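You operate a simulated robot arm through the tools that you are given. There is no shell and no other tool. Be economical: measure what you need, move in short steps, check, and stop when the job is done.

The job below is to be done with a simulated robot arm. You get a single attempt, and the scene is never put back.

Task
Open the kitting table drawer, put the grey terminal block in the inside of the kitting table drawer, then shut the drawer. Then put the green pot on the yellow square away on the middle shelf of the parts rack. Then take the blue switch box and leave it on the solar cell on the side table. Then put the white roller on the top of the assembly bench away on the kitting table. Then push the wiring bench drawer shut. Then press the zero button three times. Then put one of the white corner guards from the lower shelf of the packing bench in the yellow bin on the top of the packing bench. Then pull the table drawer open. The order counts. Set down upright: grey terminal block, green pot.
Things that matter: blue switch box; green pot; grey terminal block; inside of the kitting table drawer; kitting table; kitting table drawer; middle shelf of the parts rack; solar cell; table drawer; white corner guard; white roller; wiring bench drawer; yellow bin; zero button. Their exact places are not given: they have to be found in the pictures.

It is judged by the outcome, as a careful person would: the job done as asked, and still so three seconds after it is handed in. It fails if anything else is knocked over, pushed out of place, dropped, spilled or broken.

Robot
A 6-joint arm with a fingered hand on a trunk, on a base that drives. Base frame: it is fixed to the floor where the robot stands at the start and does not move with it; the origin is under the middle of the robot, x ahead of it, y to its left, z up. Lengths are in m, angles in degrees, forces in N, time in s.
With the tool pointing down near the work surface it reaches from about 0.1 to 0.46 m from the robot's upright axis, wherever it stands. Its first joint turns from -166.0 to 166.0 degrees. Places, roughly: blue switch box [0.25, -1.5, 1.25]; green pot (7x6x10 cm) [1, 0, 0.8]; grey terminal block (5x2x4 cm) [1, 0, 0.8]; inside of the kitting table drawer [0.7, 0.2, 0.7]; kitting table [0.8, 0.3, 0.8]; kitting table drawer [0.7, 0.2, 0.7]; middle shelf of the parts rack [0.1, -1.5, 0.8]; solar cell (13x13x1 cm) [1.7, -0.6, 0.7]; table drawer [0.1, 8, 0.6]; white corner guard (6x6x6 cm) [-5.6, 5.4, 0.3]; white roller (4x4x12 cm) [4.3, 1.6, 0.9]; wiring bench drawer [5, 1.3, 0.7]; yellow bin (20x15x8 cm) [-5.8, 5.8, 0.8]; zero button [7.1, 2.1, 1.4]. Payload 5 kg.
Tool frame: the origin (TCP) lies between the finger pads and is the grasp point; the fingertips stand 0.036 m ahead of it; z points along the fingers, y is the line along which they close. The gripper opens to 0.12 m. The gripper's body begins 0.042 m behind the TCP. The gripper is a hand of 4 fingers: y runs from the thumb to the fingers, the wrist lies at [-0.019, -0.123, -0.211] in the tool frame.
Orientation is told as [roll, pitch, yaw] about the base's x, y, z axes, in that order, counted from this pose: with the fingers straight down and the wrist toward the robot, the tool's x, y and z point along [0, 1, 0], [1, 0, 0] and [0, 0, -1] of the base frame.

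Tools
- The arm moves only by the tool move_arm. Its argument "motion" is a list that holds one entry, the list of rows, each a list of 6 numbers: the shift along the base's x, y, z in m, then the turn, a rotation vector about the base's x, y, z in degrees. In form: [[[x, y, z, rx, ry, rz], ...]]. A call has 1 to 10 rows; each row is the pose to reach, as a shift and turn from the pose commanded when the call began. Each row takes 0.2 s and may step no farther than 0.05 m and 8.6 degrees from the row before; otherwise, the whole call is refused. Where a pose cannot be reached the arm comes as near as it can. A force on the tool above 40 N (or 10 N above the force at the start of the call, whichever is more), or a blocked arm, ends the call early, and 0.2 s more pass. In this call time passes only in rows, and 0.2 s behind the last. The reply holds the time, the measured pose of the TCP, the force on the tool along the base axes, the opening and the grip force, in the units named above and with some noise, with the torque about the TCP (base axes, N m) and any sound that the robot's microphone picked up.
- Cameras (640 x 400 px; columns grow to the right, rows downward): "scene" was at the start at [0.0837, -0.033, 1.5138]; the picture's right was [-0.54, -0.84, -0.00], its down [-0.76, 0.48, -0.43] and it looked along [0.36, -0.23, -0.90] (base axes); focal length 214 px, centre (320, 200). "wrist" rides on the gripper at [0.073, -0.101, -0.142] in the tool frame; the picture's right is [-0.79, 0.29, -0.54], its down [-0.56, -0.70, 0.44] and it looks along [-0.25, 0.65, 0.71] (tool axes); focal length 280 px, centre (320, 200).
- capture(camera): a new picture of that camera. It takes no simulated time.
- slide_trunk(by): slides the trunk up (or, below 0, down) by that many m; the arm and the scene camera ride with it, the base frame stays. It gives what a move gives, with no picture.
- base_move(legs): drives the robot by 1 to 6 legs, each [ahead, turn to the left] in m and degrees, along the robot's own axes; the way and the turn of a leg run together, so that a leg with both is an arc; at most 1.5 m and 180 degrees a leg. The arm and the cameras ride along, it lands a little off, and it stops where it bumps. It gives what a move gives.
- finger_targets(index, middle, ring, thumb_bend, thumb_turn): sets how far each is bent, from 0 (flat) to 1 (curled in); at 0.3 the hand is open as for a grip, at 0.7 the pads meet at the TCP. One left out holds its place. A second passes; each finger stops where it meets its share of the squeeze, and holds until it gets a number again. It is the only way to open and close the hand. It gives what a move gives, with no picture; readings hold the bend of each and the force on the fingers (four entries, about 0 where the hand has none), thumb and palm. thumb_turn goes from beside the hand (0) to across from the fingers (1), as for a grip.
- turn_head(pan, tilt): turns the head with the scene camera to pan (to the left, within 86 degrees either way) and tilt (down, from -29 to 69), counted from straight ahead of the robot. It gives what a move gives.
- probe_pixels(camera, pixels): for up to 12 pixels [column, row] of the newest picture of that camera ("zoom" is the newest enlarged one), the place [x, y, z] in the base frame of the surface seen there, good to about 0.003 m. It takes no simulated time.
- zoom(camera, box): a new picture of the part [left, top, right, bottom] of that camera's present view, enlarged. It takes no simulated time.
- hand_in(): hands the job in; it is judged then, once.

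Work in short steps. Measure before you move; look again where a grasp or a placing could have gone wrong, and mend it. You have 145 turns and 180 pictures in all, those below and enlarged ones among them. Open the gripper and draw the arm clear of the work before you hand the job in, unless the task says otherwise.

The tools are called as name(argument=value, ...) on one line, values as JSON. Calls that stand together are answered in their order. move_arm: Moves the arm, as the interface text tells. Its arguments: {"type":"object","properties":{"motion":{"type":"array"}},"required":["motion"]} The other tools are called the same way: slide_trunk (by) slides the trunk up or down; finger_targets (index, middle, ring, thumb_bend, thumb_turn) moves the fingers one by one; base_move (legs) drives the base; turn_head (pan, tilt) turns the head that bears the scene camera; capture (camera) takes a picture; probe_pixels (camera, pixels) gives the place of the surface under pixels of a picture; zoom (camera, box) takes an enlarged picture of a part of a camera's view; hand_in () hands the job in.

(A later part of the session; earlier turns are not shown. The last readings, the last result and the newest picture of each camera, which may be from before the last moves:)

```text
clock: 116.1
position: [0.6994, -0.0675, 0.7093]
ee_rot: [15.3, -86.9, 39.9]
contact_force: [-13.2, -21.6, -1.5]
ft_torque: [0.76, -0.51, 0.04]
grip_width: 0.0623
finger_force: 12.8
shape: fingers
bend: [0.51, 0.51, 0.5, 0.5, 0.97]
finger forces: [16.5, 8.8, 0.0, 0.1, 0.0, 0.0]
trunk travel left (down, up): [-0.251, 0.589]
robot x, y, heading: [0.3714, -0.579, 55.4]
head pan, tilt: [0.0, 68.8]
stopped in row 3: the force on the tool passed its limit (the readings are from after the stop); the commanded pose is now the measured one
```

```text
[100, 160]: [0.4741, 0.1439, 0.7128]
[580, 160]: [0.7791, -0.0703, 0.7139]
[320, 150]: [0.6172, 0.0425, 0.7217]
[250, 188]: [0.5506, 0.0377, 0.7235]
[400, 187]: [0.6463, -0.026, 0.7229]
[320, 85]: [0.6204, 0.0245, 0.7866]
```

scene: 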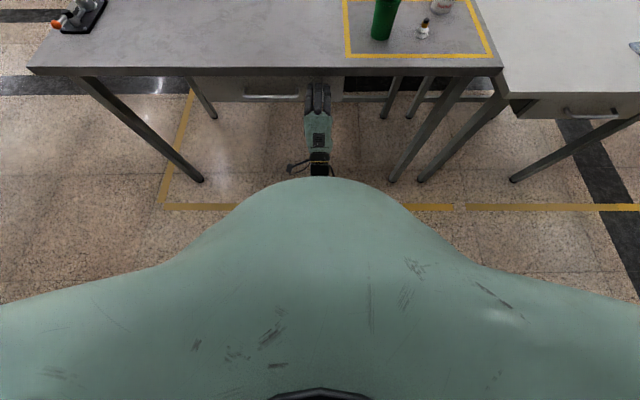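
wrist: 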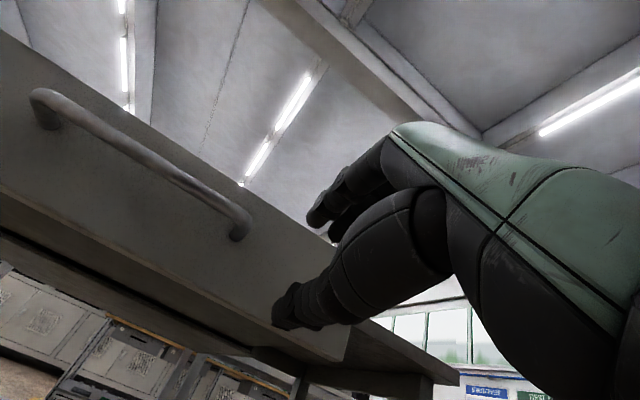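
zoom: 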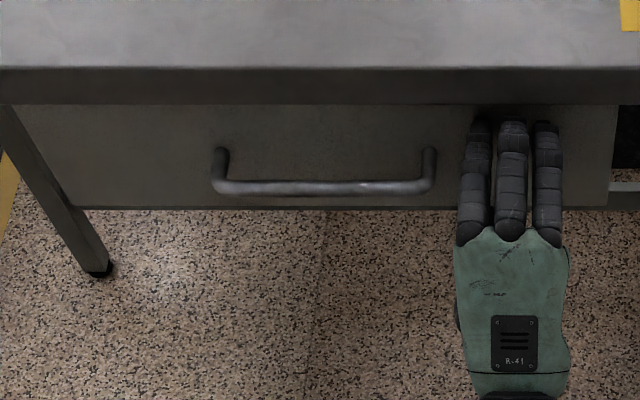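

The panel sits at n≈0.387 as at first: shut. I back off, raise the trunk, and turn the hand down again.

base_move(legs=[[-0.2, 0]])

slide_trunk(by=0.39)

slide_trunk(by=0.19)

move_arm(motion=[[[-0.004, -0.005, -0.033, -6.99, 4.85, 0], [-0.008, -0.01, -0.066, -13.98, 9.7, 0], [-0.012, -0.015, -0.099, -20.97, 14.55, 0], [-0.016, -0.02, -0.132, -27.96, 19.4, 0], [-0.02, -0.025, -0.165, -34.95, 24.25, 0], [-0.024, -0.03, -0.198, -41.94, 29.1, 0], [-0.028, -0.035, -0.231, -48.93, 33.95, 0], [-0.032, -0.04, -0.264, -55.92, 38.8, 0], [-0.036, -0.045, -0.297, -62.91, 43.65, 0], [-0.04, -0.05, -0.33, -69.9, 48.5, 0]]])

finger_targets(index=0.3, middle=0.3, ring=0.3, thumb_bend=0.3)

```text
clock: 117.7
position: [0.5834, -0.2293, 0.7066]
ee_rot: [13.1, -86.6, 42.4]
contact_force: [-0.6, -0.4, 0.8]
ft_torque: [0.01, 0.0, 0.02]
grip_width: 0.0638
finger_force: 0.0
shape: fingers
bend: [0.5, 0.5, 0.5, 0.5, 0.97]
finger forces: [0.1, 0.0, 0.0, 0.0, 0.0, 0.1]
trunk travel left (down, up): [-0.251, 0.589]
robot x, y, heading: [0.2567, -0.7366, 55.4]
head pan, tilt: [0.0, 68.8]
```

```text
clock: 121.5
position: [0.5837, -0.2281, 1.0977]
ee_rot: [12.9, -86.6, 42.5]
contact_force: [-0.6, -0.2, 0.1]
ft_torque: [0.01, -0.01, -0.02]
grip_width: 0.0641
finger_force: 0.0
shape: fingers
bend: [0.5, 0.5, 0.5, 0.5, 0.97]
finger forces: [0.0, 0.0, 0.1, 0.0, 0.0, 0.0]
trunk travel left (down, up): [-0.641, 0.199]
robot x, y, heading: [0.2574, -0.7388, 55.2]
head pan, tilt: [0.0, 68.8]
```

```text
clock: 123.5
position: [0.584, -0.2277, 1.2874]
ee_rot: [12.9, -86.6, 42.6]
contact_force: [-0.1, 0.5, -0.2]
ft_torque: [0.02, 0.01, -0.02]
grip_width: 0.064
finger_force: 0.1
shape: fingers
bend: [0.5, 0.5, 0.5, 0.5, 0.97]
finger forces: [0.0, 0.0, 0.1, 0.1, 0.0, 0.0]
trunk travel left (down, up): [-0.831, 0.009]
robot x, y, heading: [0.2531, -0.7439, 55.2]
head pan, tilt: [0.0, 68.8]
```

```text
clock: 125.7
position: [0.5423, -0.2761, 0.9548]
ee_rot: [0.3, -1.3, 54.6]
contact_force: [1.0, 0.5, 0.1]
ft_torque: [0.03, 0.01, -0.04]
grip_width: 0.064
finger_force: 0.1
shape: fingers
bend: [0.5, 0.5, 0.5, 0.5, 0.97]
finger forces: [0.1, 0.1, 0.0, 0.0, 0.0, 0.0]
trunk travel left (down, up): [-0.831, 0.009]
robot x, y, heading: [0.2569, -0.7407, 55.3]
head pan, tilt: [0.0, 68.8]
```

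```text
clock: 126.7
position: [0.5414, -0.2778, 0.9569]
ee_rot: [0.3, -1.6, 54.4]
contact_force: [0.7, -1.4, -0.7]
ft_torque: [-0.01, 0.01, -0.03]
grip_width: 0.123
finger_force: 0.0
shape: fingers
bend: [0.3, 0.3, 0.3, 0.3, 0.97]
finger forces: [0.1, 0.0, 0.1, 0.0, 0.0, 0.0]
trunk travel left (down, up): [-0.831, 0.009]
robot x, y, heading: [0.2576, -0.7396, 55.3]
head pan, tilt: [0.0, 68.8]
```

Everything followed. Raise a bit, then drive so the hand comes over the pot.

move_arm(motion=[[[0, 0, 0.03, 0, 0, 0]]])

base_move(legs=[[0, -27.7], [0.445, 0], [0, 27.7]])

capture(camera="wrist")

capture(camera="scene")

```text
clock: 127.1
position: [0.5452, -0.2797, 0.987]
ee_rot: [0.4, -1.6, 54.5]
contact_force: [-0.2, 0.0, 0.5]
ft_torque: [-0.02, 0.02, 0.01]
grip_width: 0.1235
finger_force: 0.0
shape: fingers
bend: [0.3, 0.3, 0.3, 0.3, 0.97]
finger forces: [0.0, 0.0, 0.0, 0.1, 0.0, 0.1]
trunk travel left (down, up): [-0.831, 0.009]
robot x, y, heading: [0.2568, -0.7397, 55.3]
head pan, tilt: [0.0, 68.8]
```

```text
clock: 132.6
position: [0.9353, -0.0595, 0.988]
ee_rot: [0.3, -1.7, 55.6]
contact_force: [0.8, 0.0, -0.4]
ft_torque: [0.03, -0.01, -0.02]
grip_width: 0.123
finger_force: 0.1
shape: fingers
bend: [0.3, 0.3, 0.3, 0.3, 0.97]
finger forces: [0.0, 0.0, 0.0, 0.0, 0.1, 0.0]
trunk travel left (down, up): [-0.831, 0.009]
robot x, y, heading: [0.6541, -0.5236, 56.7]
head pan, tilt: [0.0, 68.8]
```

```text
118 pictures are left
```

wrist: 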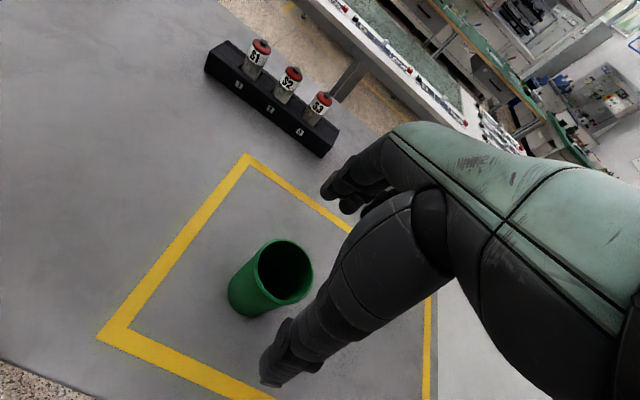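

```text
117 pictures are left
```

scene: 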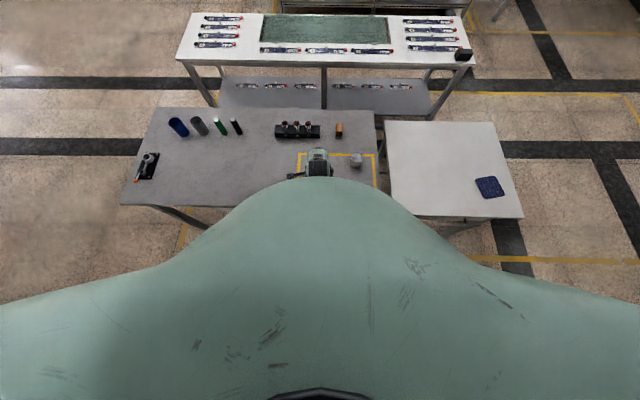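

I probe the pot's rim in the wrist view for its centre.

probe_pixels(camera="wrist", pixels=[[257, 270], [312, 270], [285, 240], [280, 302], [262, 252], [306, 292], [262, 291], [306, 252], [285, 275]])

```text
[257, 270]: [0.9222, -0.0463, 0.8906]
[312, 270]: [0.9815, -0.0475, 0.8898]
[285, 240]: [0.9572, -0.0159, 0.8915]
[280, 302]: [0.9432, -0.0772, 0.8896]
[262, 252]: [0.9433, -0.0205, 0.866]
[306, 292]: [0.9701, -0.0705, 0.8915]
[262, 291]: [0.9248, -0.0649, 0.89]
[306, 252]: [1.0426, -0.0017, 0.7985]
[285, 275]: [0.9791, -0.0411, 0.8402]
```

Pot centre ≈(0.951,-0.047), rim z=0.89. I move over it and descend to z≈0.858.

move_arm(motion=[[[0.0157, 0.0125, 0, 0, 0, 0], [0.0157, 0.0125, -0.045, 0, 0, 0], [0.0157, 0.0125, -0.09, 0, 0, 0], [0.0157, 0.0125, -0.128, 0, 0, 0]]])

capture(camera="wrist")

```text
clock: 133.6
position: [0.95, -0.047, 0.8571]
ee_rot: [0.4, -1.6, 55.6]
contact_force: [-0.2, 1.1, 0.2]
ft_torque: [0.01, 0.0, -0.05]
grip_width: 0.1232
finger_force: 0.2
shape: fingers
bend: [0.3, 0.3, 0.3, 0.3, 0.97]
finger forces: [0.0, 0.0, 0.0, 0.0, 0.0, 0.1]
trunk travel left (down, up): [-0.831, 0.009]
robot x, y, heading: [0.6565, -0.5259, 56.3]
head pan, tilt: [0.0, 68.8]
```

```text
116 pictures are left
```

wrist: 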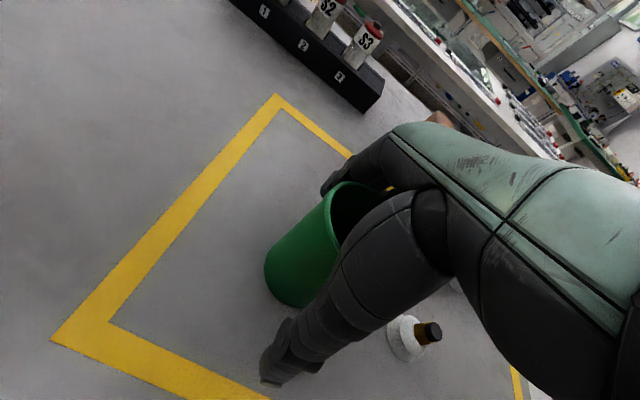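

The pot is between thumb and fingers; close.

finger_targets(index=0.7, middle=0.7, ring=0.7, thumb_bend=0.7)

capture(camera="wrist")

```text
clock: 134.6
position: [0.9493, -0.0472, 0.8572]
ee_rot: [0.3, -1.6, 55.6]
contact_force: [-0.1, -0.5, 1.7]
ft_torque: [0.0, -0.1, 0.05]
grip_width: 0.0511
finger_force: 17.8
shape: fingers
bend: [0.56, 0.58, 0.69, 0.56, 0.96]
finger forces: [9.0, 7.6, 0.8, 0.0, 17.6, 0.1]
trunk travel left (down, up): [-0.831, 0.009]
robot x, y, heading: [0.6574, -0.524, 56.7]
head pan, tilt: [0.0, 68.8]
```

```text
115 pictures are left
```

wrist: 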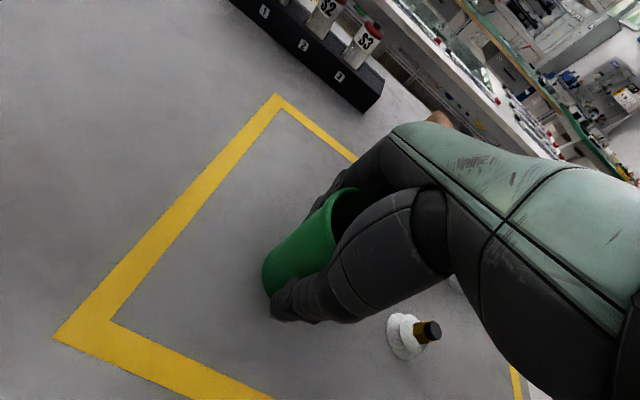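

Firm grip (index 9, middle 7.6, thumb 17.6 N). Lift, back off, and drive to face the rack from a distance.

move_arm(motion=[[[0, 0, 0.02, 0, 0, 0], [0, 0, 0.06, 0, 0, 0], [0, 0, 0.1, 0, 0, 0], [0, 0, 0.13, 0, 0, 0]]])

base_move(legs=[[-0.25, 0], [0, 89], [0.48, 0], [0, 89.5]])

turn_head(pan=0, tilt=55)

capture(camera="scene")

capture(camera="wrist")

```text
clock: 135.6
position: [0.9499, -0.0479, 0.9885]
ee_rot: [0.4, -1.5, 55.6]
contact_force: [0.1, 0.9, -0.4]
ft_torque: [-0.01, 0.02, 0.01]
grip_width: 0.0513
finger_force: 16.7
shape: fingers
bend: [0.56, 0.58, 0.69, 0.56, 0.96]
finger forces: [9.0, 7.4, 0.8, 0.0, 17.1, 0.1]
trunk travel left (down, up): [-0.831, 0.009]
robot x, y, heading: [0.6547, -0.5232, 56.5]
head pan, tilt: [0.0, 68.8]
```

```text
clock: 147.5
position: [-0.178, -0.9303, 0.9885]
ee_rot: [0.3, -1.6, -126.1]
contact_force: [-0.1, -0.1, -0.3]
ft_torque: [0.01, -0.03, 0.0]
grip_width: 0.0504
finger_force: 14.9
shape: fingers
bend: [0.56, 0.59, 0.69, 0.57, 0.96]
finger forces: [8.3, 7.2, 0.6, 0.1, 15.6, 0.0]
trunk travel left (down, up): [-0.831, 0.009]
robot x, y, heading: [0.1272, -0.4645, -125.1]
head pan, tilt: [0.0, 68.8]
```

```text
clock: 148.3
position: [-0.1779, -0.9306, 0.9888]
ee_rot: [0.3, -1.6, -126.1]
contact_force: [0.4, -0.5, -0.2]
ft_torque: [-0.01, -0.01, -0.01]
grip_width: 0.0502
finger_force: 15.7
shape: fingers
bend: [0.56, 0.59, 0.69, 0.57, 0.96]
finger forces: [8.2, 7.2, 0.6, 0.0, 15.5, 0.1]
trunk travel left (down, up): [-0.831, 0.009]
robot x, y, heading: [0.1311, -0.4637, -125.2]
head pan, tilt: [0.0, 55.0]
```

```text
114 pictures are left
```

scene: 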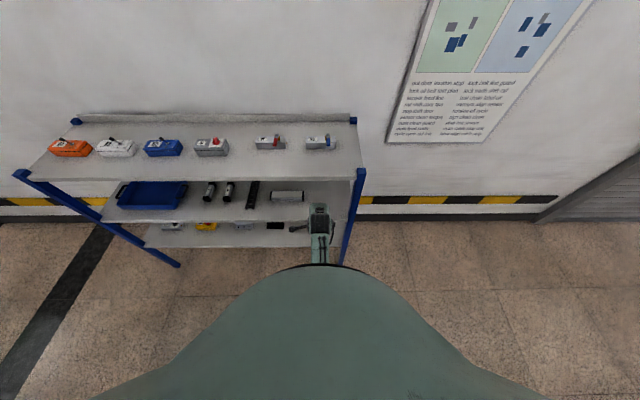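

```text
113 pictures are left
```

wrist: 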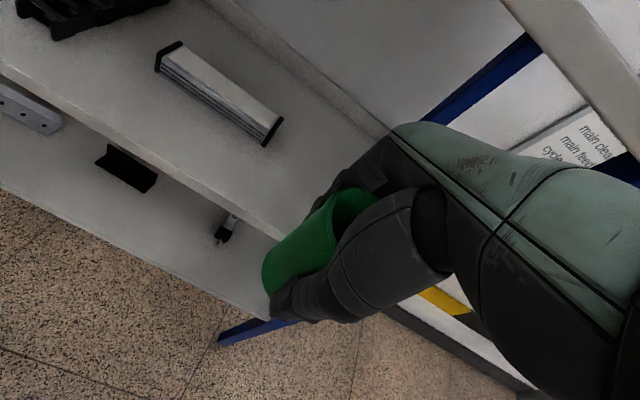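

The hand is in front of the free right part of the middle shelf. I probe the shelf edge, the top shelf and the silver bar.

probe_pixels(camera="wrist", pixels=[[265, 228], [290, 195], [330, 140], [268, 143], [100, 105], [300, 240], [620, 110], [560, 50], [245, 145], [380, 125]])

probe_pixels(camera="scene", pixels=[[300, 182], [200, 181], [300, 202], [340, 195], [355, 190], [358, 230], [305, 176], [280, 206]])

```text
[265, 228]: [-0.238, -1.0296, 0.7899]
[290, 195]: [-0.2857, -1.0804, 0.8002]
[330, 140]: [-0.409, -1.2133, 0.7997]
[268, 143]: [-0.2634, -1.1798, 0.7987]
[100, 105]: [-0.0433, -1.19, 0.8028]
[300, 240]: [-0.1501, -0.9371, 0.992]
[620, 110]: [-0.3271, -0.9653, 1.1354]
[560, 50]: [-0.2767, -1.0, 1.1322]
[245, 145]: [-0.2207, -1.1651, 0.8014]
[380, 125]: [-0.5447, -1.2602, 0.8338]
```

```text
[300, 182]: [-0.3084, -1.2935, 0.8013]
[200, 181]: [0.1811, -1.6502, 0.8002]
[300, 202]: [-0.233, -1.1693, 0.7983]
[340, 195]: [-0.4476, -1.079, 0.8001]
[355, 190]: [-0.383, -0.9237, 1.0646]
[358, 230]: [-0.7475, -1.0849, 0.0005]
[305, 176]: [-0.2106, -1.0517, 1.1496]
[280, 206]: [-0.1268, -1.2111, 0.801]
```

Shelf front edge n=-0.982, z=0.80; top shelf underside 1.13. I lower to z≈0.885 so the hand passes well under the top shelf, then drive 0.12 m in.

move_arm(motion=[[[0, 0, -0.04, 0, 0, 0], [0, 0, -0.08, 0, 0, 0], [0, 0, -0.105, 0, 0, 0]]])

base_move(legs=[[0.12, 0]])

capture(camera="wrist")

capture(camera="scene")

```text
clock: 149.1
position: [-0.1813, -0.9293, 0.882]
ee_rot: [0.3, -1.7, -126.1]
contact_force: [0.4, 0.9, -1.1]
ft_torque: [-0.02, 0.0, -0.03]
grip_width: 0.0505
finger_force: 16.3
shape: fingers
bend: [0.56, 0.59, 0.69, 0.57, 0.96]
finger forces: [8.3, 7.2, 0.6, 0.0, 15.6, 0.0]
trunk travel left (down, up): [-0.831, 0.009]
robot x, y, heading: [0.128, -0.4617, -125.4]
head pan, tilt: [0.0, 55.0]
```

```text
clock: 150.3
position: [-0.2479, -1.0302, 0.883]
ee_rot: [0.3, -1.6, -125.6]
contact_force: [-0.1, -1.0, -0.7]
ft_torque: [-0.06, -0.03, -0.02]
grip_width: 0.0504
finger_force: 15.6
shape: fingers
bend: [0.56, 0.59, 0.69, 0.57, 0.96]
finger forces: [8.4, 7.2, 0.6, 0.0, 15.6, 0.0]
trunk travel left (down, up): [-0.831, 0.009]
robot x, y, heading: [0.0608, -0.5653, -124.7]
head pan, tilt: [0.0, 55.0]
```

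```text
112 pictures are left
```

wrist: 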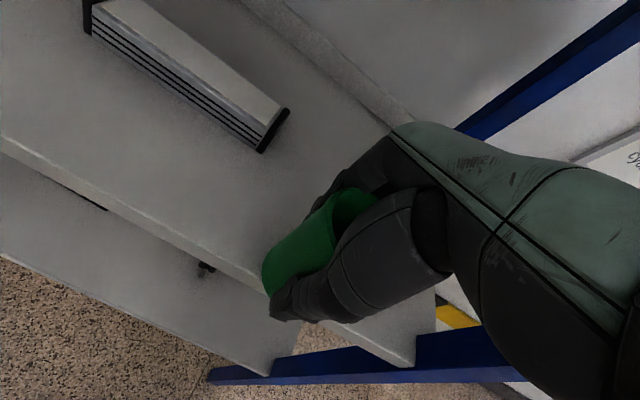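

```text
111 pictures are left
```

scene: 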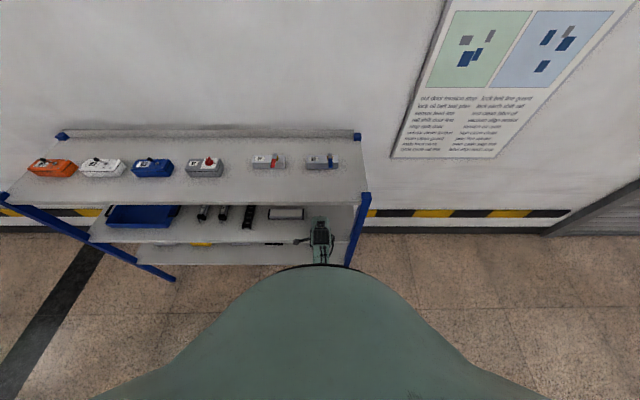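

TCP at n=-0.988; I move 7 cm deeper and 3 cm right, then lower onto the shelf.

move_arm(motion=[[[-0.034, -0.02, 0, 0, 0, 0], [-0.068, -0.04, 0, 0, 0, 0], [-0.068, -0.04, -0.015, 0, 0, 0], [-0.068, -0.04, -0.023, 0, 0, 0]]])

capture(camera="wrist")

```text
clock: 151.3
position: [-0.3161, -1.0707, 0.8589]
ee_rot: [0.3, -1.6, -125.5]
contact_force: [-0.6, -0.2, 0.6]
ft_torque: [0.0, 0.0, -0.03]
grip_width: 0.0502
finger_force: 15.7
shape: fingers
bend: [0.56, 0.59, 0.69, 0.57, 0.96]
finger forces: [8.3, 7.1, 0.7, 0.0, 15.6, 0.0]
trunk travel left (down, up): [-0.831, 0.009]
robot x, y, heading: [0.0598, -0.5633, -124.7]
head pan, tilt: [0.0, 55.0]
```

```text
110 pictures are left
```

wrist: 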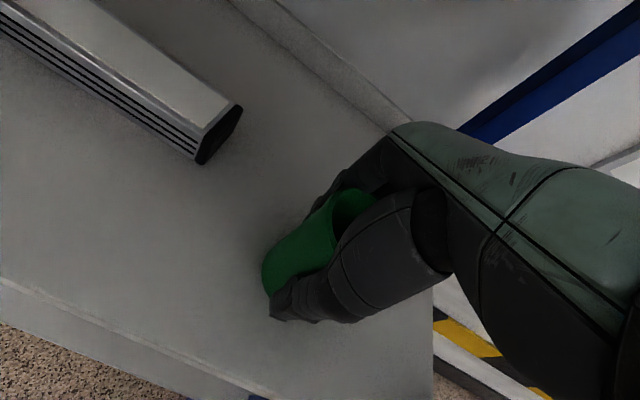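

Pot is just above the shelf. I lower the last 3 mm and open slowly.

move_arm(motion=[[[0, 0, -0.003, 0, 0, 0]]])

finger_targets(index=0.48, middle=0.48, ring=0.48, thumb_bend=0.48)

finger_targets(index=0.32, middle=0.32, ring=0.32, thumb_bend=0.32)

capture(camera="wrist")

```text
clock: 151.7
position: [-0.3158, -1.0706, 0.8568]
ee_rot: [0.2, -1.7, -125.7]
contact_force: [0.1, -1.2, 1.0]
ft_torque: [-0.03, 0.03, 0.0]
grip_width: 0.0503
finger_force: 15.7
shape: fingers
bend: [0.56, 0.59, 0.69, 0.57, 0.96]
finger forces: [8.6, 7.5, 0.7, 0.0, 15.7, 0.0]
trunk travel left (down, up): [-0.831, 0.009]
robot x, y, heading: [0.0584, -0.5645, -124.7]
head pan, tilt: [0.0, 55.0]
```

```text
clock: 152.7
position: [-0.3158, -1.0715, 0.857]
ee_rot: [0.2, -1.6, -125.6]
contact_force: [0.3, -0.4, 0.2]
ft_torque: [0.01, 0.01, 0.0]
grip_width: 0.07
finger_force: 0.1
shape: fingers
bend: [0.48, 0.48, 0.48, 0.48, 0.97]
finger forces: [0.1, 0.0, 0.0, 0.0, 0.0, 0.1]
trunk travel left (down, up): [-0.831, 0.009]
robot x, y, heading: [0.0592, -0.5627, -124.7]
head pan, tilt: [0.0, 55.0]
```

```text
clock: 153.7
position: [-0.3166, -1.0713, 0.8569]
ee_rot: [0.3, -1.5, -125.6]
contact_force: [-0.4, 0.0, 0.4]
ft_torque: [0.01, 0.02, 0.01]
grip_width: 0.1173
finger_force: 0.0
shape: fingers
bend: [0.32, 0.32, 0.32, 0.32, 0.97]
finger forces: [0.1, 0.0, 0.1, 0.0, 0.1, 0.1]
trunk travel left (down, up): [-0.831, 0.009]
robot x, y, heading: [0.0603, -0.5633, -124.7]
head pan, tilt: [0.0, 55.0]
```

```text
109 pictures are left
```

wrist: 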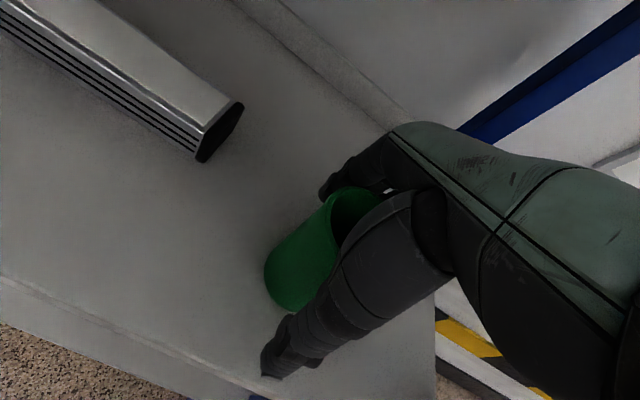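

Open and clear. Rather than rising into the top shelf, I pitch the fingers up over the rim while rising and backing slightly.

move_arm(motion=[[[0.0023, 0.0033, 0.012, -6.5, 4.66, 0], [0.0058, 0.0081, 0.024, -13.0, 9.3, 0], [0.0093, 0.013, 0.036, -19.5, 14.0, 0], [0.014, 0.0195, 0.046, -26.0, 18.6, 0], [0.0175, 0.0244, 0.055, -32.5, 23.3, 0]]])

capture(camera="wrist")

```text
clock: 154.9
position: [-0.2942, -1.0563, 0.8981]
ee_rot: [-1.0, -33.6, -122.0]
contact_force: [-0.4, -0.3, 1.3]
ft_torque: [0.04, -0.11, -0.07]
grip_width: 0.1176
finger_force: 0.1
shape: fingers
bend: [0.32, 0.32, 0.32, 0.32, 0.97]
finger forces: [0.0, 0.0, 0.0, 0.1, 0.0, 0.0]
out of reach, approached as far as the arm can: row 4, 5
trunk travel left (down, up): [-0.831, 0.009]
robot x, y, heading: [0.0593, -0.5604, -124.6]
head pan, tilt: [0.0, 55.0]
```

```text
108 pictures are left
```

wrist: 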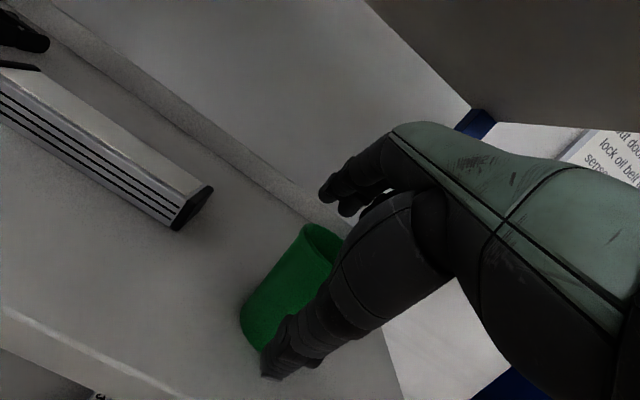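

Pitch stopped at 34°. I straighten the fingers to lift their tips further above the rim and look.

finger_targets(index=0.05, middle=0.05, ring=0.05, thumb_bend=0.15)

zoom(camera="wrist", box=[200, 100, 440, 250])

zoom(camera="scene", box=[250, 150, 410, 250])

```text
clock: 155.9
position: [-0.2936, -1.0573, 0.9016]
ee_rot: [1.2, -34.1, -123.7]
contact_force: [0.4, 0.7, 0.2]
ft_torque: [-0.02, 0.01, -0.03]
grip_width: 0.1786
finger_force: 0.1
shape: fingers
bend: [0.05, 0.05, 0.05, 0.15, 0.97]
finger forces: [0.1, 0.0, 0.0, 0.0, 0.1, 0.0]
trunk travel left (down, up): [-0.831, 0.009]
robot x, y, heading: [0.0595, -0.5636, -124.9]
head pan, tilt: [0.0, 55.0]
```

```text
2.67 times, centred on (320, 175) of wrist
```

zoom: 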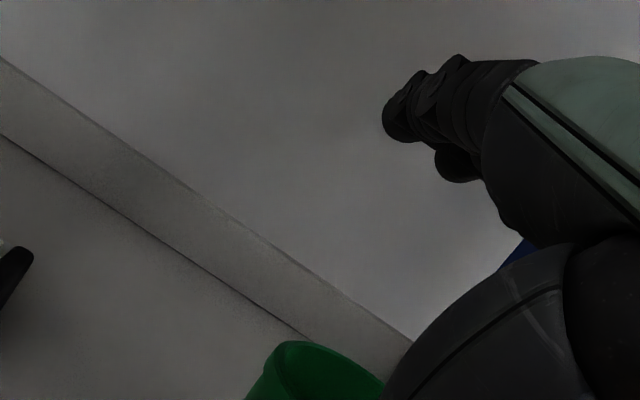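

```text
4.00 times, centred on (330, 200) of scene
```

zoom: 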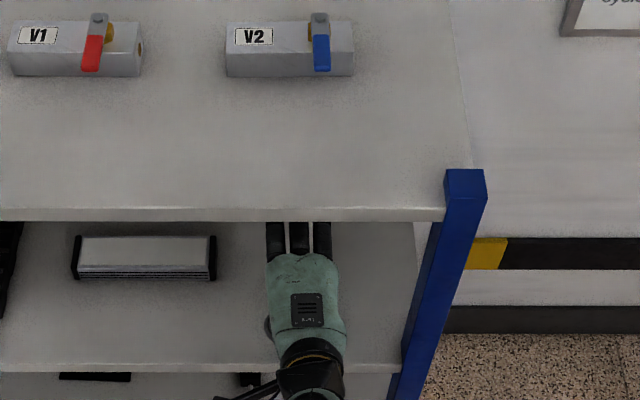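

Probe the fingertip heights against the rim.

zoom(camera="wrist", box=[200, 100, 440, 250])

probe_pixels(camera="zoom", pixels=[[400, 135], [458, 178], [310, 350], [330, 380], [440, 170], [500, 215]])

```text
2.67 times, centred on (320, 175) of wrist
```

zoom: 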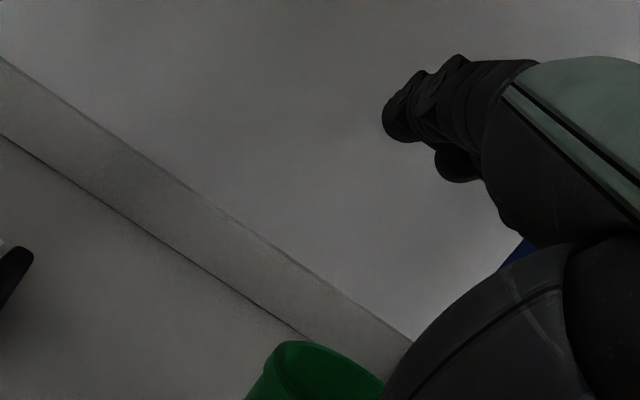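

```text
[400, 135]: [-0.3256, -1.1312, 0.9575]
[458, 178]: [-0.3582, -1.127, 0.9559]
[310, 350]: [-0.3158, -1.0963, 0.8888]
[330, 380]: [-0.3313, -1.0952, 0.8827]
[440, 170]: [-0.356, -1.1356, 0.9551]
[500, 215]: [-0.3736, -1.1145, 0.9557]
```

Tips are at 0.956, well above the 0.89 rim. I back out, and drive along the rack to face the blue box from a distance.

base_move(legs=[[-0.25, 0], [0, 90], [0.74, 0], [0, -90]])

turn_head(pan=0, tilt=40)

capture(camera="scene")

```text
clock: 168.9
position: [0.4573, -1.2842, 0.9012]
ee_rot: [1.4, -34.0, -123.1]
contact_force: [-0.2, -0.2, -0.4]
ft_torque: [-0.04, -0.03, 0.0]
grip_width: 0.1784
finger_force: 0.1
shape: fingers
bend: [0.05, 0.05, 0.05, 0.15, 0.97]
finger forces: [0.1, 0.0, 0.1, 0.0, 0.1, 0.0]
trunk travel left (down, up): [-0.831, 0.009]
robot x, y, heading: [0.8037, -0.7841, -124.0]
head pan, tilt: [0.0, 55.0]
```

```text
clock: 169.7
position: [0.4562, -1.2842, 0.9021]
ee_rot: [1.3, -34.0, -123.1]
contact_force: [-0.9, -0.9, 0.0]
ft_torque: [0.04, 0.04, 0.01]
grip_width: 0.1784
finger_force: 0.0
shape: fingers
bend: [0.05, 0.05, 0.05, 0.15, 0.97]
finger forces: [0.1, 0.0, 0.0, 0.1, 0.0, 0.1]
trunk travel left (down, up): [-0.831, 0.009]
robot x, y, heading: [0.8034, -0.7887, -124.1]
head pan, tilt: [0.0, 40.0]
```

```text
104 pictures are left
```

scene: 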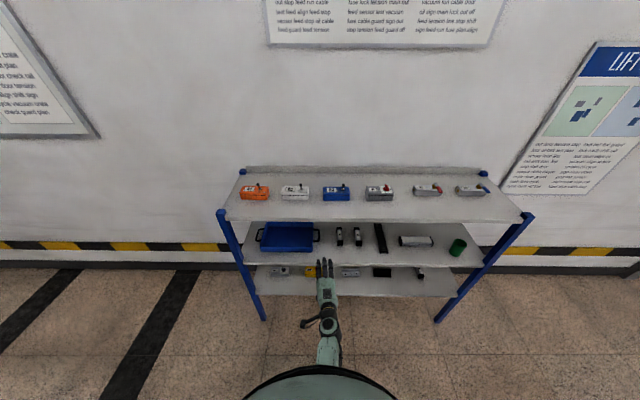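

The pot stands upright on the middle shelf at (457,247). Zoom on the blue box.

zoom(camera="scene", box=[280, 160, 400, 235])

probe_pixels(camera="zoom", pixels=[[230, 165], [365, 165], [240, 185], [370, 185], [238, 210], [368, 210], [340, 130], [305, 170], [300, 195], [465, 175], [155, 175], [300, 320]])

```text
5.33 times, centred on (340, 198) of scene
```

zoom: 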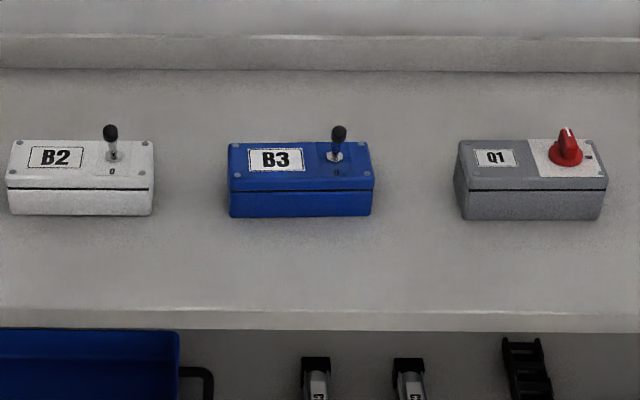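

```text
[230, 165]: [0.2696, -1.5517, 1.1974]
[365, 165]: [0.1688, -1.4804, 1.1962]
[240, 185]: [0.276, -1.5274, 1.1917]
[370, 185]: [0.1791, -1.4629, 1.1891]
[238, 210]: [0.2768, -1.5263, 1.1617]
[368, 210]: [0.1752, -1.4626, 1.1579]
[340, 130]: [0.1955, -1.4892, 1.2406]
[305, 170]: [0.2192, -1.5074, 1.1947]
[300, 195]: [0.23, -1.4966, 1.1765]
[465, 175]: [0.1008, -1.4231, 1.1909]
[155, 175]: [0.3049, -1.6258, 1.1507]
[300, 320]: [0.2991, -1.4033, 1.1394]
```

Box: 12 cm along the shelf (t 0.98–1.10), ~6 cm deep (n -1.10 to -1.157), top 1.196, lever near t=1.01. I raise the hand to ~1.32 and level it while still away from the rack.

move_arm(motion=[[[0, 0, 0.042, 2.85, -1.85, 0], [0, 0, 0.084, 5.7, -3.7, 0], [0, 0, 0.126, 8.55, -5.55, 0], [0, 0, 0.168, 11.4, -7.4, 0], [0, 0, 0.21, 14.25, -9.25, 0], [0, 0, 0.252, 17.1, -11.1, 0], [0, 0, 0.294, 19.95, -12.95, 0], [0, 0, 0.336, 22.8, -14.8, 0], [0, 0, 0.378, 25.65, -16.65, 0], [0, 0, 0.42, 28.5, -18.5, 0]]])

finger_targets(index=0.3, middle=0.3, ring=0.3, thumb_bend=0.3)

```text
clock: 171.9
position: [0.4446, -1.3066, 1.2899]
ee_rot: [1.2, 0.0, -123.1]
contact_force: [0.1, 0.6, 0.4]
ft_torque: [0.03, -0.05, 0.03]
grip_width: 0.179
finger_force: 0.1
shape: fingers
bend: [0.05, 0.05, 0.05, 0.15, 0.98]
finger forces: [0.1, 0.0, 0.0, 0.0, 0.1, 0.0]
out of reach, approached as far as the arm can: row 10
trunk travel left (down, up): [-0.831, 0.009]
robot x, y, heading: [0.8049, -0.786, -124.1]
head pan, tilt: [0.0, 40.0]
```

```text
clock: 172.9
position: [0.4455, -1.3056, 1.291]
ee_rot: [1.1, -0.3, -123.1]
contact_force: [0.8, 0.1, 0.6]
ft_torque: [-0.01, -0.02, -0.01]
grip_width: 0.1239
finger_force: 0.1
shape: fingers
bend: [0.3, 0.3, 0.3, 0.3, 0.98]
finger forces: [0.1, 0.1, 0.0, 0.1, 0.1, 0.1]
trunk travel left (down, up): [-0.831, 0.009]
robot x, y, heading: [0.8011, -0.7884, -124.1]
head pan, tilt: [0.0, 40.0]
```

Hand level at z=1.291. I shift 5 cm right, then drive forward 0.295 m over the box (tips 1.25 clear the lever at 1.24).

move_arm(motion=[[[-0.02, 0.014, 0, 0, 0, 0], [-0.04, 0.028, 0, 0, 0, -1.5]]])

base_move(legs=[[0.295, 0]])

capture(camera="wrist")

zoom(camera="scene", box=[240, 150, 432, 270])

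```text
clock: 173.5
position: [0.4052, -1.2734, 1.2899]
ee_rot: [1.4, 0.0, -124.6]
contact_force: [-1.3, 0.3, 0.0]
ft_torque: [-0.02, -0.03, -0.01]
grip_width: 0.124
finger_force: 0.0
shape: fingers
bend: [0.3, 0.3, 0.3, 0.3, 0.98]
finger forces: [0.0, 0.1, 0.1, 0.0, 0.1, 0.1]
trunk travel left (down, up): [-0.831, 0.009]
robot x, y, heading: [0.8004, -0.7844, -123.9]
head pan, tilt: [0.0, 40.0]
```

```text
clock: 175.5
position: [0.2458, -1.5158, 1.2898]
ee_rot: [1.2, -0.1, -124.3]
contact_force: [0.1, 1.0, 0.4]
ft_torque: [-0.04, -0.03, 0.0]
grip_width: 0.124
finger_force: 0.1
shape: fingers
bend: [0.3, 0.3, 0.3, 0.3, 0.98]
finger forces: [0.0, 0.0, 0.0, 0.1, 0.0, 0.1]
trunk travel left (down, up): [-0.831, 0.009]
robot x, y, heading: [0.6405, -1.0246, -123.6]
head pan, tilt: [0.0, 40.0]
```

```text
102 pictures are left
```

wrist: 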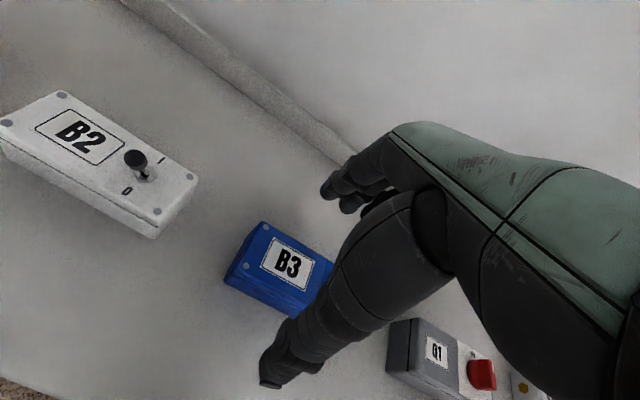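

```text
3.33 times, centred on (336, 210) of scene
```

zoom: 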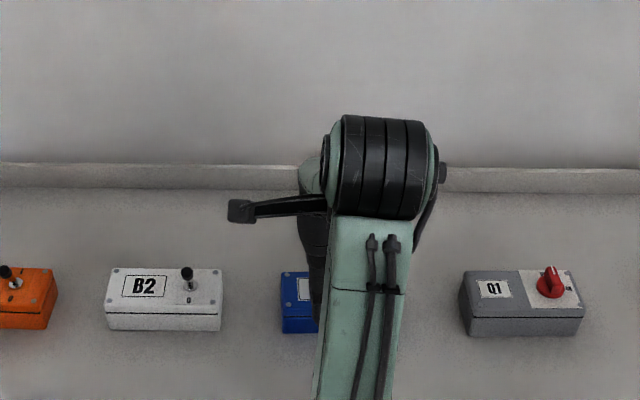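

I probe the box's top edges in the wrist view to refine its depth centre.

probe_pixels(camera="wrist", pixels=[[265, 225], [244, 262], [330, 262], [295, 238], [275, 285], [250, 245]])

```text
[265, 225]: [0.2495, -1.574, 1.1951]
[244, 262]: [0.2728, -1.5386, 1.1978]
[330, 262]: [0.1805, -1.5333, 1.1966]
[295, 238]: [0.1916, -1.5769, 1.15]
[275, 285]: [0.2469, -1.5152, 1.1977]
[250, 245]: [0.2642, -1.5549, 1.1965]
```

Depth centre n≈-1.127 confirmed. I move over it and descend to z=1.20.

move_arm(motion=[[[-0.0175, -0.0147, 0, 0, 0, 0], [-0.0175, -0.0147, -0.04, 0, 0, 0], [-0.0175, -0.0147, -0.075, 0, 0, 0], [-0.0175, -0.0147, -0.09, 0, 0, 0]]])

capture(camera="wrist")

```text
clock: 176.5
position: [0.2284, -1.5308, 1.1997]
ee_rot: [1.2, 0.1, -124.3]
contact_force: [0.8, 0.6, 0.1]
ft_torque: [0.01, -0.03, 0.01]
grip_width: 0.1241
finger_force: 0.0
shape: fingers
bend: [0.3, 0.3, 0.3, 0.3, 0.98]
finger forces: [0.0, 0.0, 0.0, 0.1, 0.1, 0.0]
trunk travel left (down, up): [-0.831, 0.009]
robot x, y, heading: [0.641, -1.0253, -124.0]
head pan, tilt: [0.0, 40.0]
```

```text
100 pictures are left
```

wrist: 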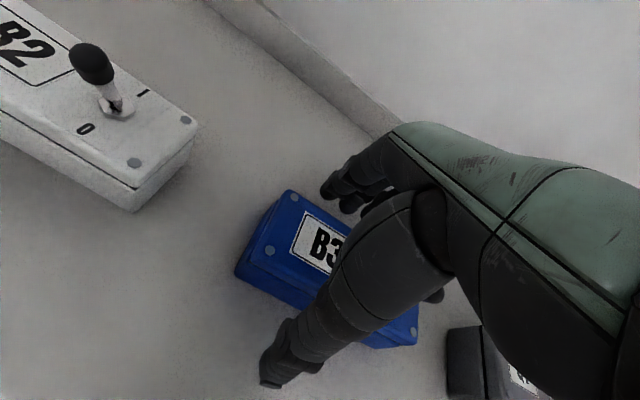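

Good position, lever clear. Close all fingers.

finger_targets(index=0.75, middle=0.75, ring=0.75, thumb_bend=0.75)

capture(camera="wrist")

```text
clock: 177.5
position: [0.2265, -1.5319, 1.2004]
ee_rot: [1.2, -0.1, -124.2]
contact_force: [-0.2, -0.3, 0.0]
ft_torque: [-0.02, 0.12, 0.06]
grip_width: 0.0573
finger_force: 24.9
shape: fingers
bend: [0.56, 0.59, 0.61, 0.54, 0.94]
finger forces: [8.9, 8.3, 7.9, 0.0, 24.6, 0.1]
trunk travel left (down, up): [-0.831, 0.009]
robot x, y, heading: [0.6411, -1.0264, -124.0]
head pan, tilt: [0.0, 40.0]
```

```text
99 pictures are left
```

wrist: 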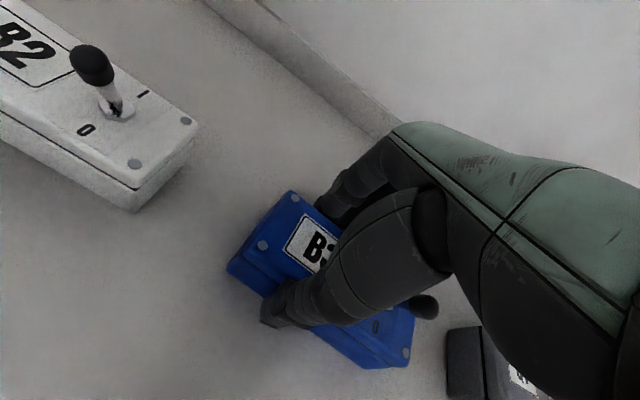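

All three fingers and thumb hold the box. Lift 6 cm, back off, and drive round to face the side table.

move_arm(motion=[[[0, 0, 0.02, 0, 0, 0], [0, 0, 0.06, 0, 0, 0]]])

base_move(legs=[[-0.32, 0], [0, 89], [0.58, 0], [0, 89.7]])

turn_head(pan=0, tilt=60)

capture(camera="scene")

capture(camera="wrist")

```text
clock: 178.1
position: [0.2271, -1.5324, 1.2576]
ee_rot: [1.2, 0.1, -124.4]
contact_force: [-1.0, 0.7, -2.2]
ft_torque: [-0.07, -0.05, 0.03]
grip_width: 0.0575
finger_force: 24.3
shape: fingers
bend: [0.56, 0.59, 0.61, 0.54, 0.94]
finger forces: [9.2, 7.8, 7.4, 0.0, 24.5, 0.1]
trunk travel left (down, up): [-0.831, 0.009]
robot x, y, heading: [0.6425, -1.0306, -123.8]
head pan, tilt: [0.0, 40.0]
```

```text
clock: 190.8
position: [1.6987, -0.5603, 1.2582]
ee_rot: [1.1, 0.0, 57.5]
contact_force: [0.1, -0.4, -1.5]
ft_torque: [0.01, 0.02, 0.02]
grip_width: 0.0563
finger_force: 22.4
shape: fingers
bend: [0.56, 0.59, 0.61, 0.55, 0.94]
finger forces: [8.7, 7.2, 6.8, 0.0, 22.7, 0.1]
trunk travel left (down, up): [-0.831, 0.009]
robot x, y, heading: [1.3, -1.0774, 57.9]
head pan, tilt: [0.0, 40.0]
```

```text
clock: 191.6
position: [1.6992, -0.5611, 1.2582]
ee_rot: [1.2, 0.0, 57.6]
contact_force: [0.5, 0.9, -1.8]
ft_torque: [0.05, 0.04, -0.03]
grip_width: 0.0564
finger_force: 22.2
shape: fingers
bend: [0.56, 0.59, 0.61, 0.55, 0.94]
finger forces: [8.7, 7.3, 6.7, 0.0, 22.8, 0.0]
trunk travel left (down, up): [-0.831, 0.009]
robot x, y, heading: [1.3023, -1.0771, 58.0]
head pan, tilt: [0.0, 60.0]
```

```text
98 pictures are left
```

scene: 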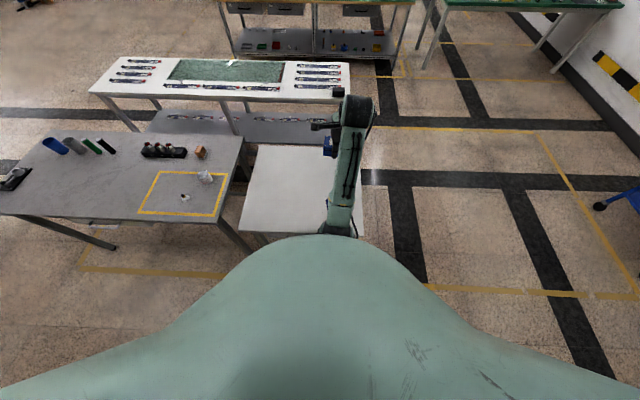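

```text
97 pictures are left
```

wrist: 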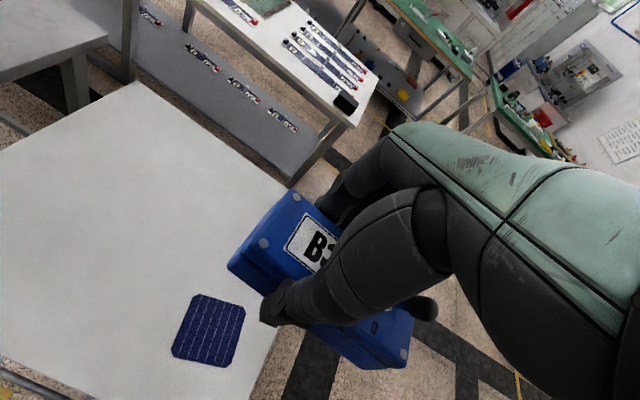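

I probe the solar cell corners and the table's front edge.

probe_pixels(camera="wrist", pixels=[[195, 296], [244, 308], [228, 366], [173, 352], [210, 330], [100, 385], [10, 360], [262, 360], [40, 385], [285, 190]])

```text
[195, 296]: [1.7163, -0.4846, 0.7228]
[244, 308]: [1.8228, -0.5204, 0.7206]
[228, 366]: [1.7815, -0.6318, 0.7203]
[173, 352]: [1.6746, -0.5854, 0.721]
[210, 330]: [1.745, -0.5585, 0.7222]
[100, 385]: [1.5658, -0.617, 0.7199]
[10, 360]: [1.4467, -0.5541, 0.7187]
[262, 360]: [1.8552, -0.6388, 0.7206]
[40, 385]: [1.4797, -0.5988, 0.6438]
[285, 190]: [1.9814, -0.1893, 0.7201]
```

Cell centre ≈(1.749,-0.556), rotated about -20°; table front edge n≈0.37. I drive 0.08 m closer, then line the box up (box centre is 2 cm off the TCP toward the ring side).

base_move(legs=[[0.08, 0]])

capture(camera="wrist")

probe_pixels(camera="wrist", pixels=[[262, 241], [290, 196], [232, 268], [392, 365], [410, 340]])

```text
clock: 192.7
position: [1.7364, -0.4979, 1.2601]
ee_rot: [1.2, -0.2, 57.5]
contact_force: [0.3, -1.6, -1.4]
ft_torque: [0.06, 0.04, -0.02]
grip_width: 0.0562
finger_force: 22.4
shape: fingers
bend: [0.56, 0.59, 0.61, 0.55, 0.94]
finger forces: [8.8, 7.4, 6.8, 0.0, 23.0, 0.0]
trunk travel left (down, up): [-0.831, 0.009]
robot x, y, heading: [1.3427, -1.0097, 57.8]
head pan, tilt: [0.0, 60.0]
```

```text
96 pictures are left
```

wrist: 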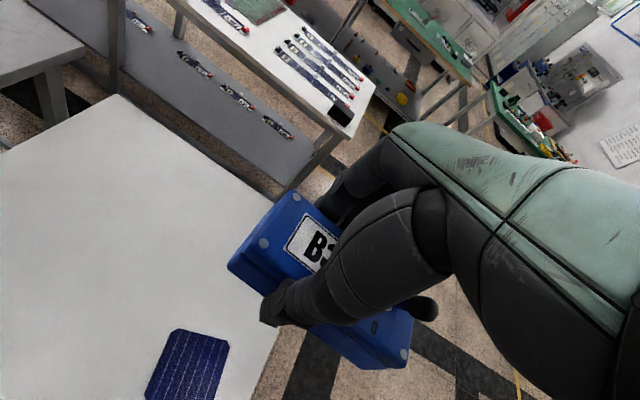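

```text
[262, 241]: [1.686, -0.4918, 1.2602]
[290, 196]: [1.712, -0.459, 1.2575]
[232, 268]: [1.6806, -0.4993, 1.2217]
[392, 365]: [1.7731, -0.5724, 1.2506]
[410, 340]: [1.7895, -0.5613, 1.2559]
```

Now I shift back 4.6 cm, turn the box ~10° to match the cell, and descend to about 8 cm above it.

move_arm(motion=[[[0, -0.023, -0.03, 0, 0, 5], [0, -0.046, -0.06, 0, 0, 10], [0, -0.046, -0.105, 0, 0, 10], [0, -0.046, -0.15, 0, 0, 10], [0, -0.046, -0.195, 0, 0, 10], [0, -0.046, -0.24, 0, 0, 10], [0, -0.046, -0.285, 0, 0, 10], [0, -0.046, -0.33, 0, 0, 10], [0, -0.046, -0.37, 0, 0, 10], [0, -0.046, -0.4, 0, 0, 10]]])

capture(camera="wrist")

```text
clock: 194.9
position: [1.7403, -0.5416, 0.8596]
ee_rot: [1.3, 0.0, 67.4]
contact_force: [0.2, -0.1, -0.6]
ft_torque: [0.07, 0.06, 0.0]
grip_width: 0.0561
finger_force: 22.5
shape: fingers
bend: [0.56, 0.59, 0.62, 0.55, 0.94]
finger forces: [8.6, 7.0, 6.8, 0.1, 22.5, 0.0]
trunk travel left (down, up): [-0.831, 0.009]
robot x, y, heading: [1.3427, -1.0096, 58.1]
head pan, tilt: [0.0, 60.0]
```

```text
95 pictures are left
```

wrist: 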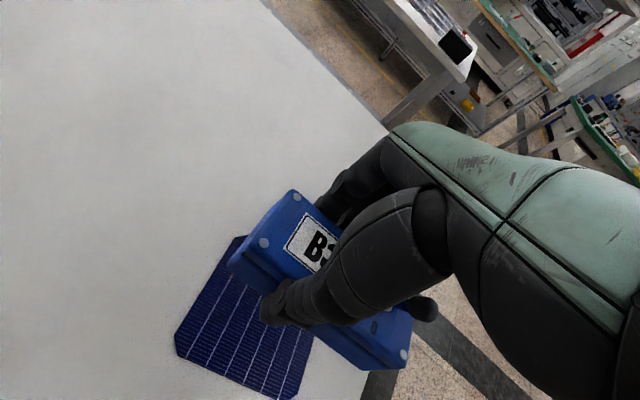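

I probe box and cell to check the alignment before setting it down.

probe_pixels(camera="wrist", pixels=[[233, 260], [292, 192], [390, 364], [408, 345], [240, 240], [178, 350], [295, 395], [315, 340]])

```text
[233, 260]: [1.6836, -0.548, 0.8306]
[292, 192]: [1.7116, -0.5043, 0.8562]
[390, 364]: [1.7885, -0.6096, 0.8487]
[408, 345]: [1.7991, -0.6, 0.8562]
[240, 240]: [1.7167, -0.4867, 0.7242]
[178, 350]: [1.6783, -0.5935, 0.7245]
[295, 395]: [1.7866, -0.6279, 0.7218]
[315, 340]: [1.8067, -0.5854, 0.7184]
```

Box centre computes to (1.750,-0.557), right over the cell centre. I descend straight to touch.

move_arm(motion=[[[0, 0, -0.035, 0, 0, 0], [0, 0, -0.065, 0, 0, 0], [0, 0, -0.08, 0, 0, 0], [0, 0, -0.084, 0, 0, 0]]])

capture(camera="wrist")

```text
clock: 195.9
position: [1.7409, -0.539, 0.7733]
ee_rot: [1.2, 0.0, 67.4]
contact_force: [0.2, 1.0, -1.5]
ft_torque: [0.02, 0.02, -0.03]
grip_width: 0.0561
finger_force: 22.2
shape: fingers
bend: [0.56, 0.59, 0.62, 0.55, 0.94]
finger forces: [8.5, 7.1, 6.8, 0.0, 22.4, 0.0]
trunk travel left (down, up): [-0.831, 0.009]
robot x, y, heading: [1.3444, -1.0152, 57.7]
head pan, tilt: [0.0, 60.0]
```

```text
94 pictures are left
```

wrist: 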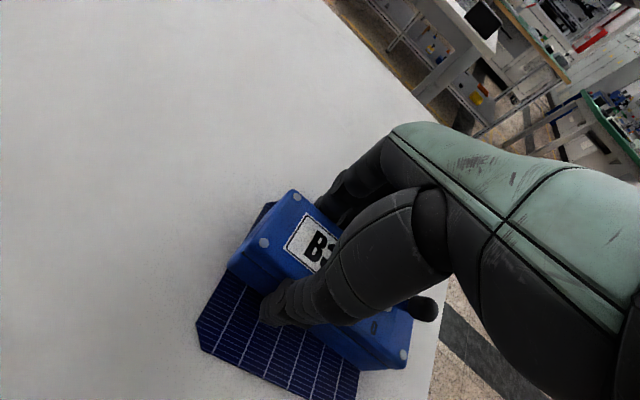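

No contact yet; go down by 2 mm steps.

move_arm(motion=[[[0, 0, -0.002, 0, 0, 0], [0, 0, -0.004, 0, 0, 0], [0, 0, -0.006, 0, 0, 0]]])

probe_pixels(camera="wrist", pixels=[[233, 268], [245, 280], [200, 350], [355, 390], [292, 192], [390, 364], [262, 242]])

```text
clock: 196.7
position: [1.7404, -0.5381, 0.7699]
ee_rot: [1.2, -0.4, 67.5]
contact_force: [-1.5, 0.0, 13.5]
ft_torque: [0.19, -0.33, 0.03]
grip_width: 0.0559
finger_force: 25.7
shape: fingers
bend: [0.56, 0.59, 0.62, 0.55, 0.94]
finger forces: [9.1, 8.1, 7.9, 0.0, 26.2, 0.0]
trunk travel left (down, up): [-0.831, 0.009]
robot x, y, heading: [1.3445, -1.0102, 58.0]
head pan, tilt: [0.0, 60.0]
```

```text
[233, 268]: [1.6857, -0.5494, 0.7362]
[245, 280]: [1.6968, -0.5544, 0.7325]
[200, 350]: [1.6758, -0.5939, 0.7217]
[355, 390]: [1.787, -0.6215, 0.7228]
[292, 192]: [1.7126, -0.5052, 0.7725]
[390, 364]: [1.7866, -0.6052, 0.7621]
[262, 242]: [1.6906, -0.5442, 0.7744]
```

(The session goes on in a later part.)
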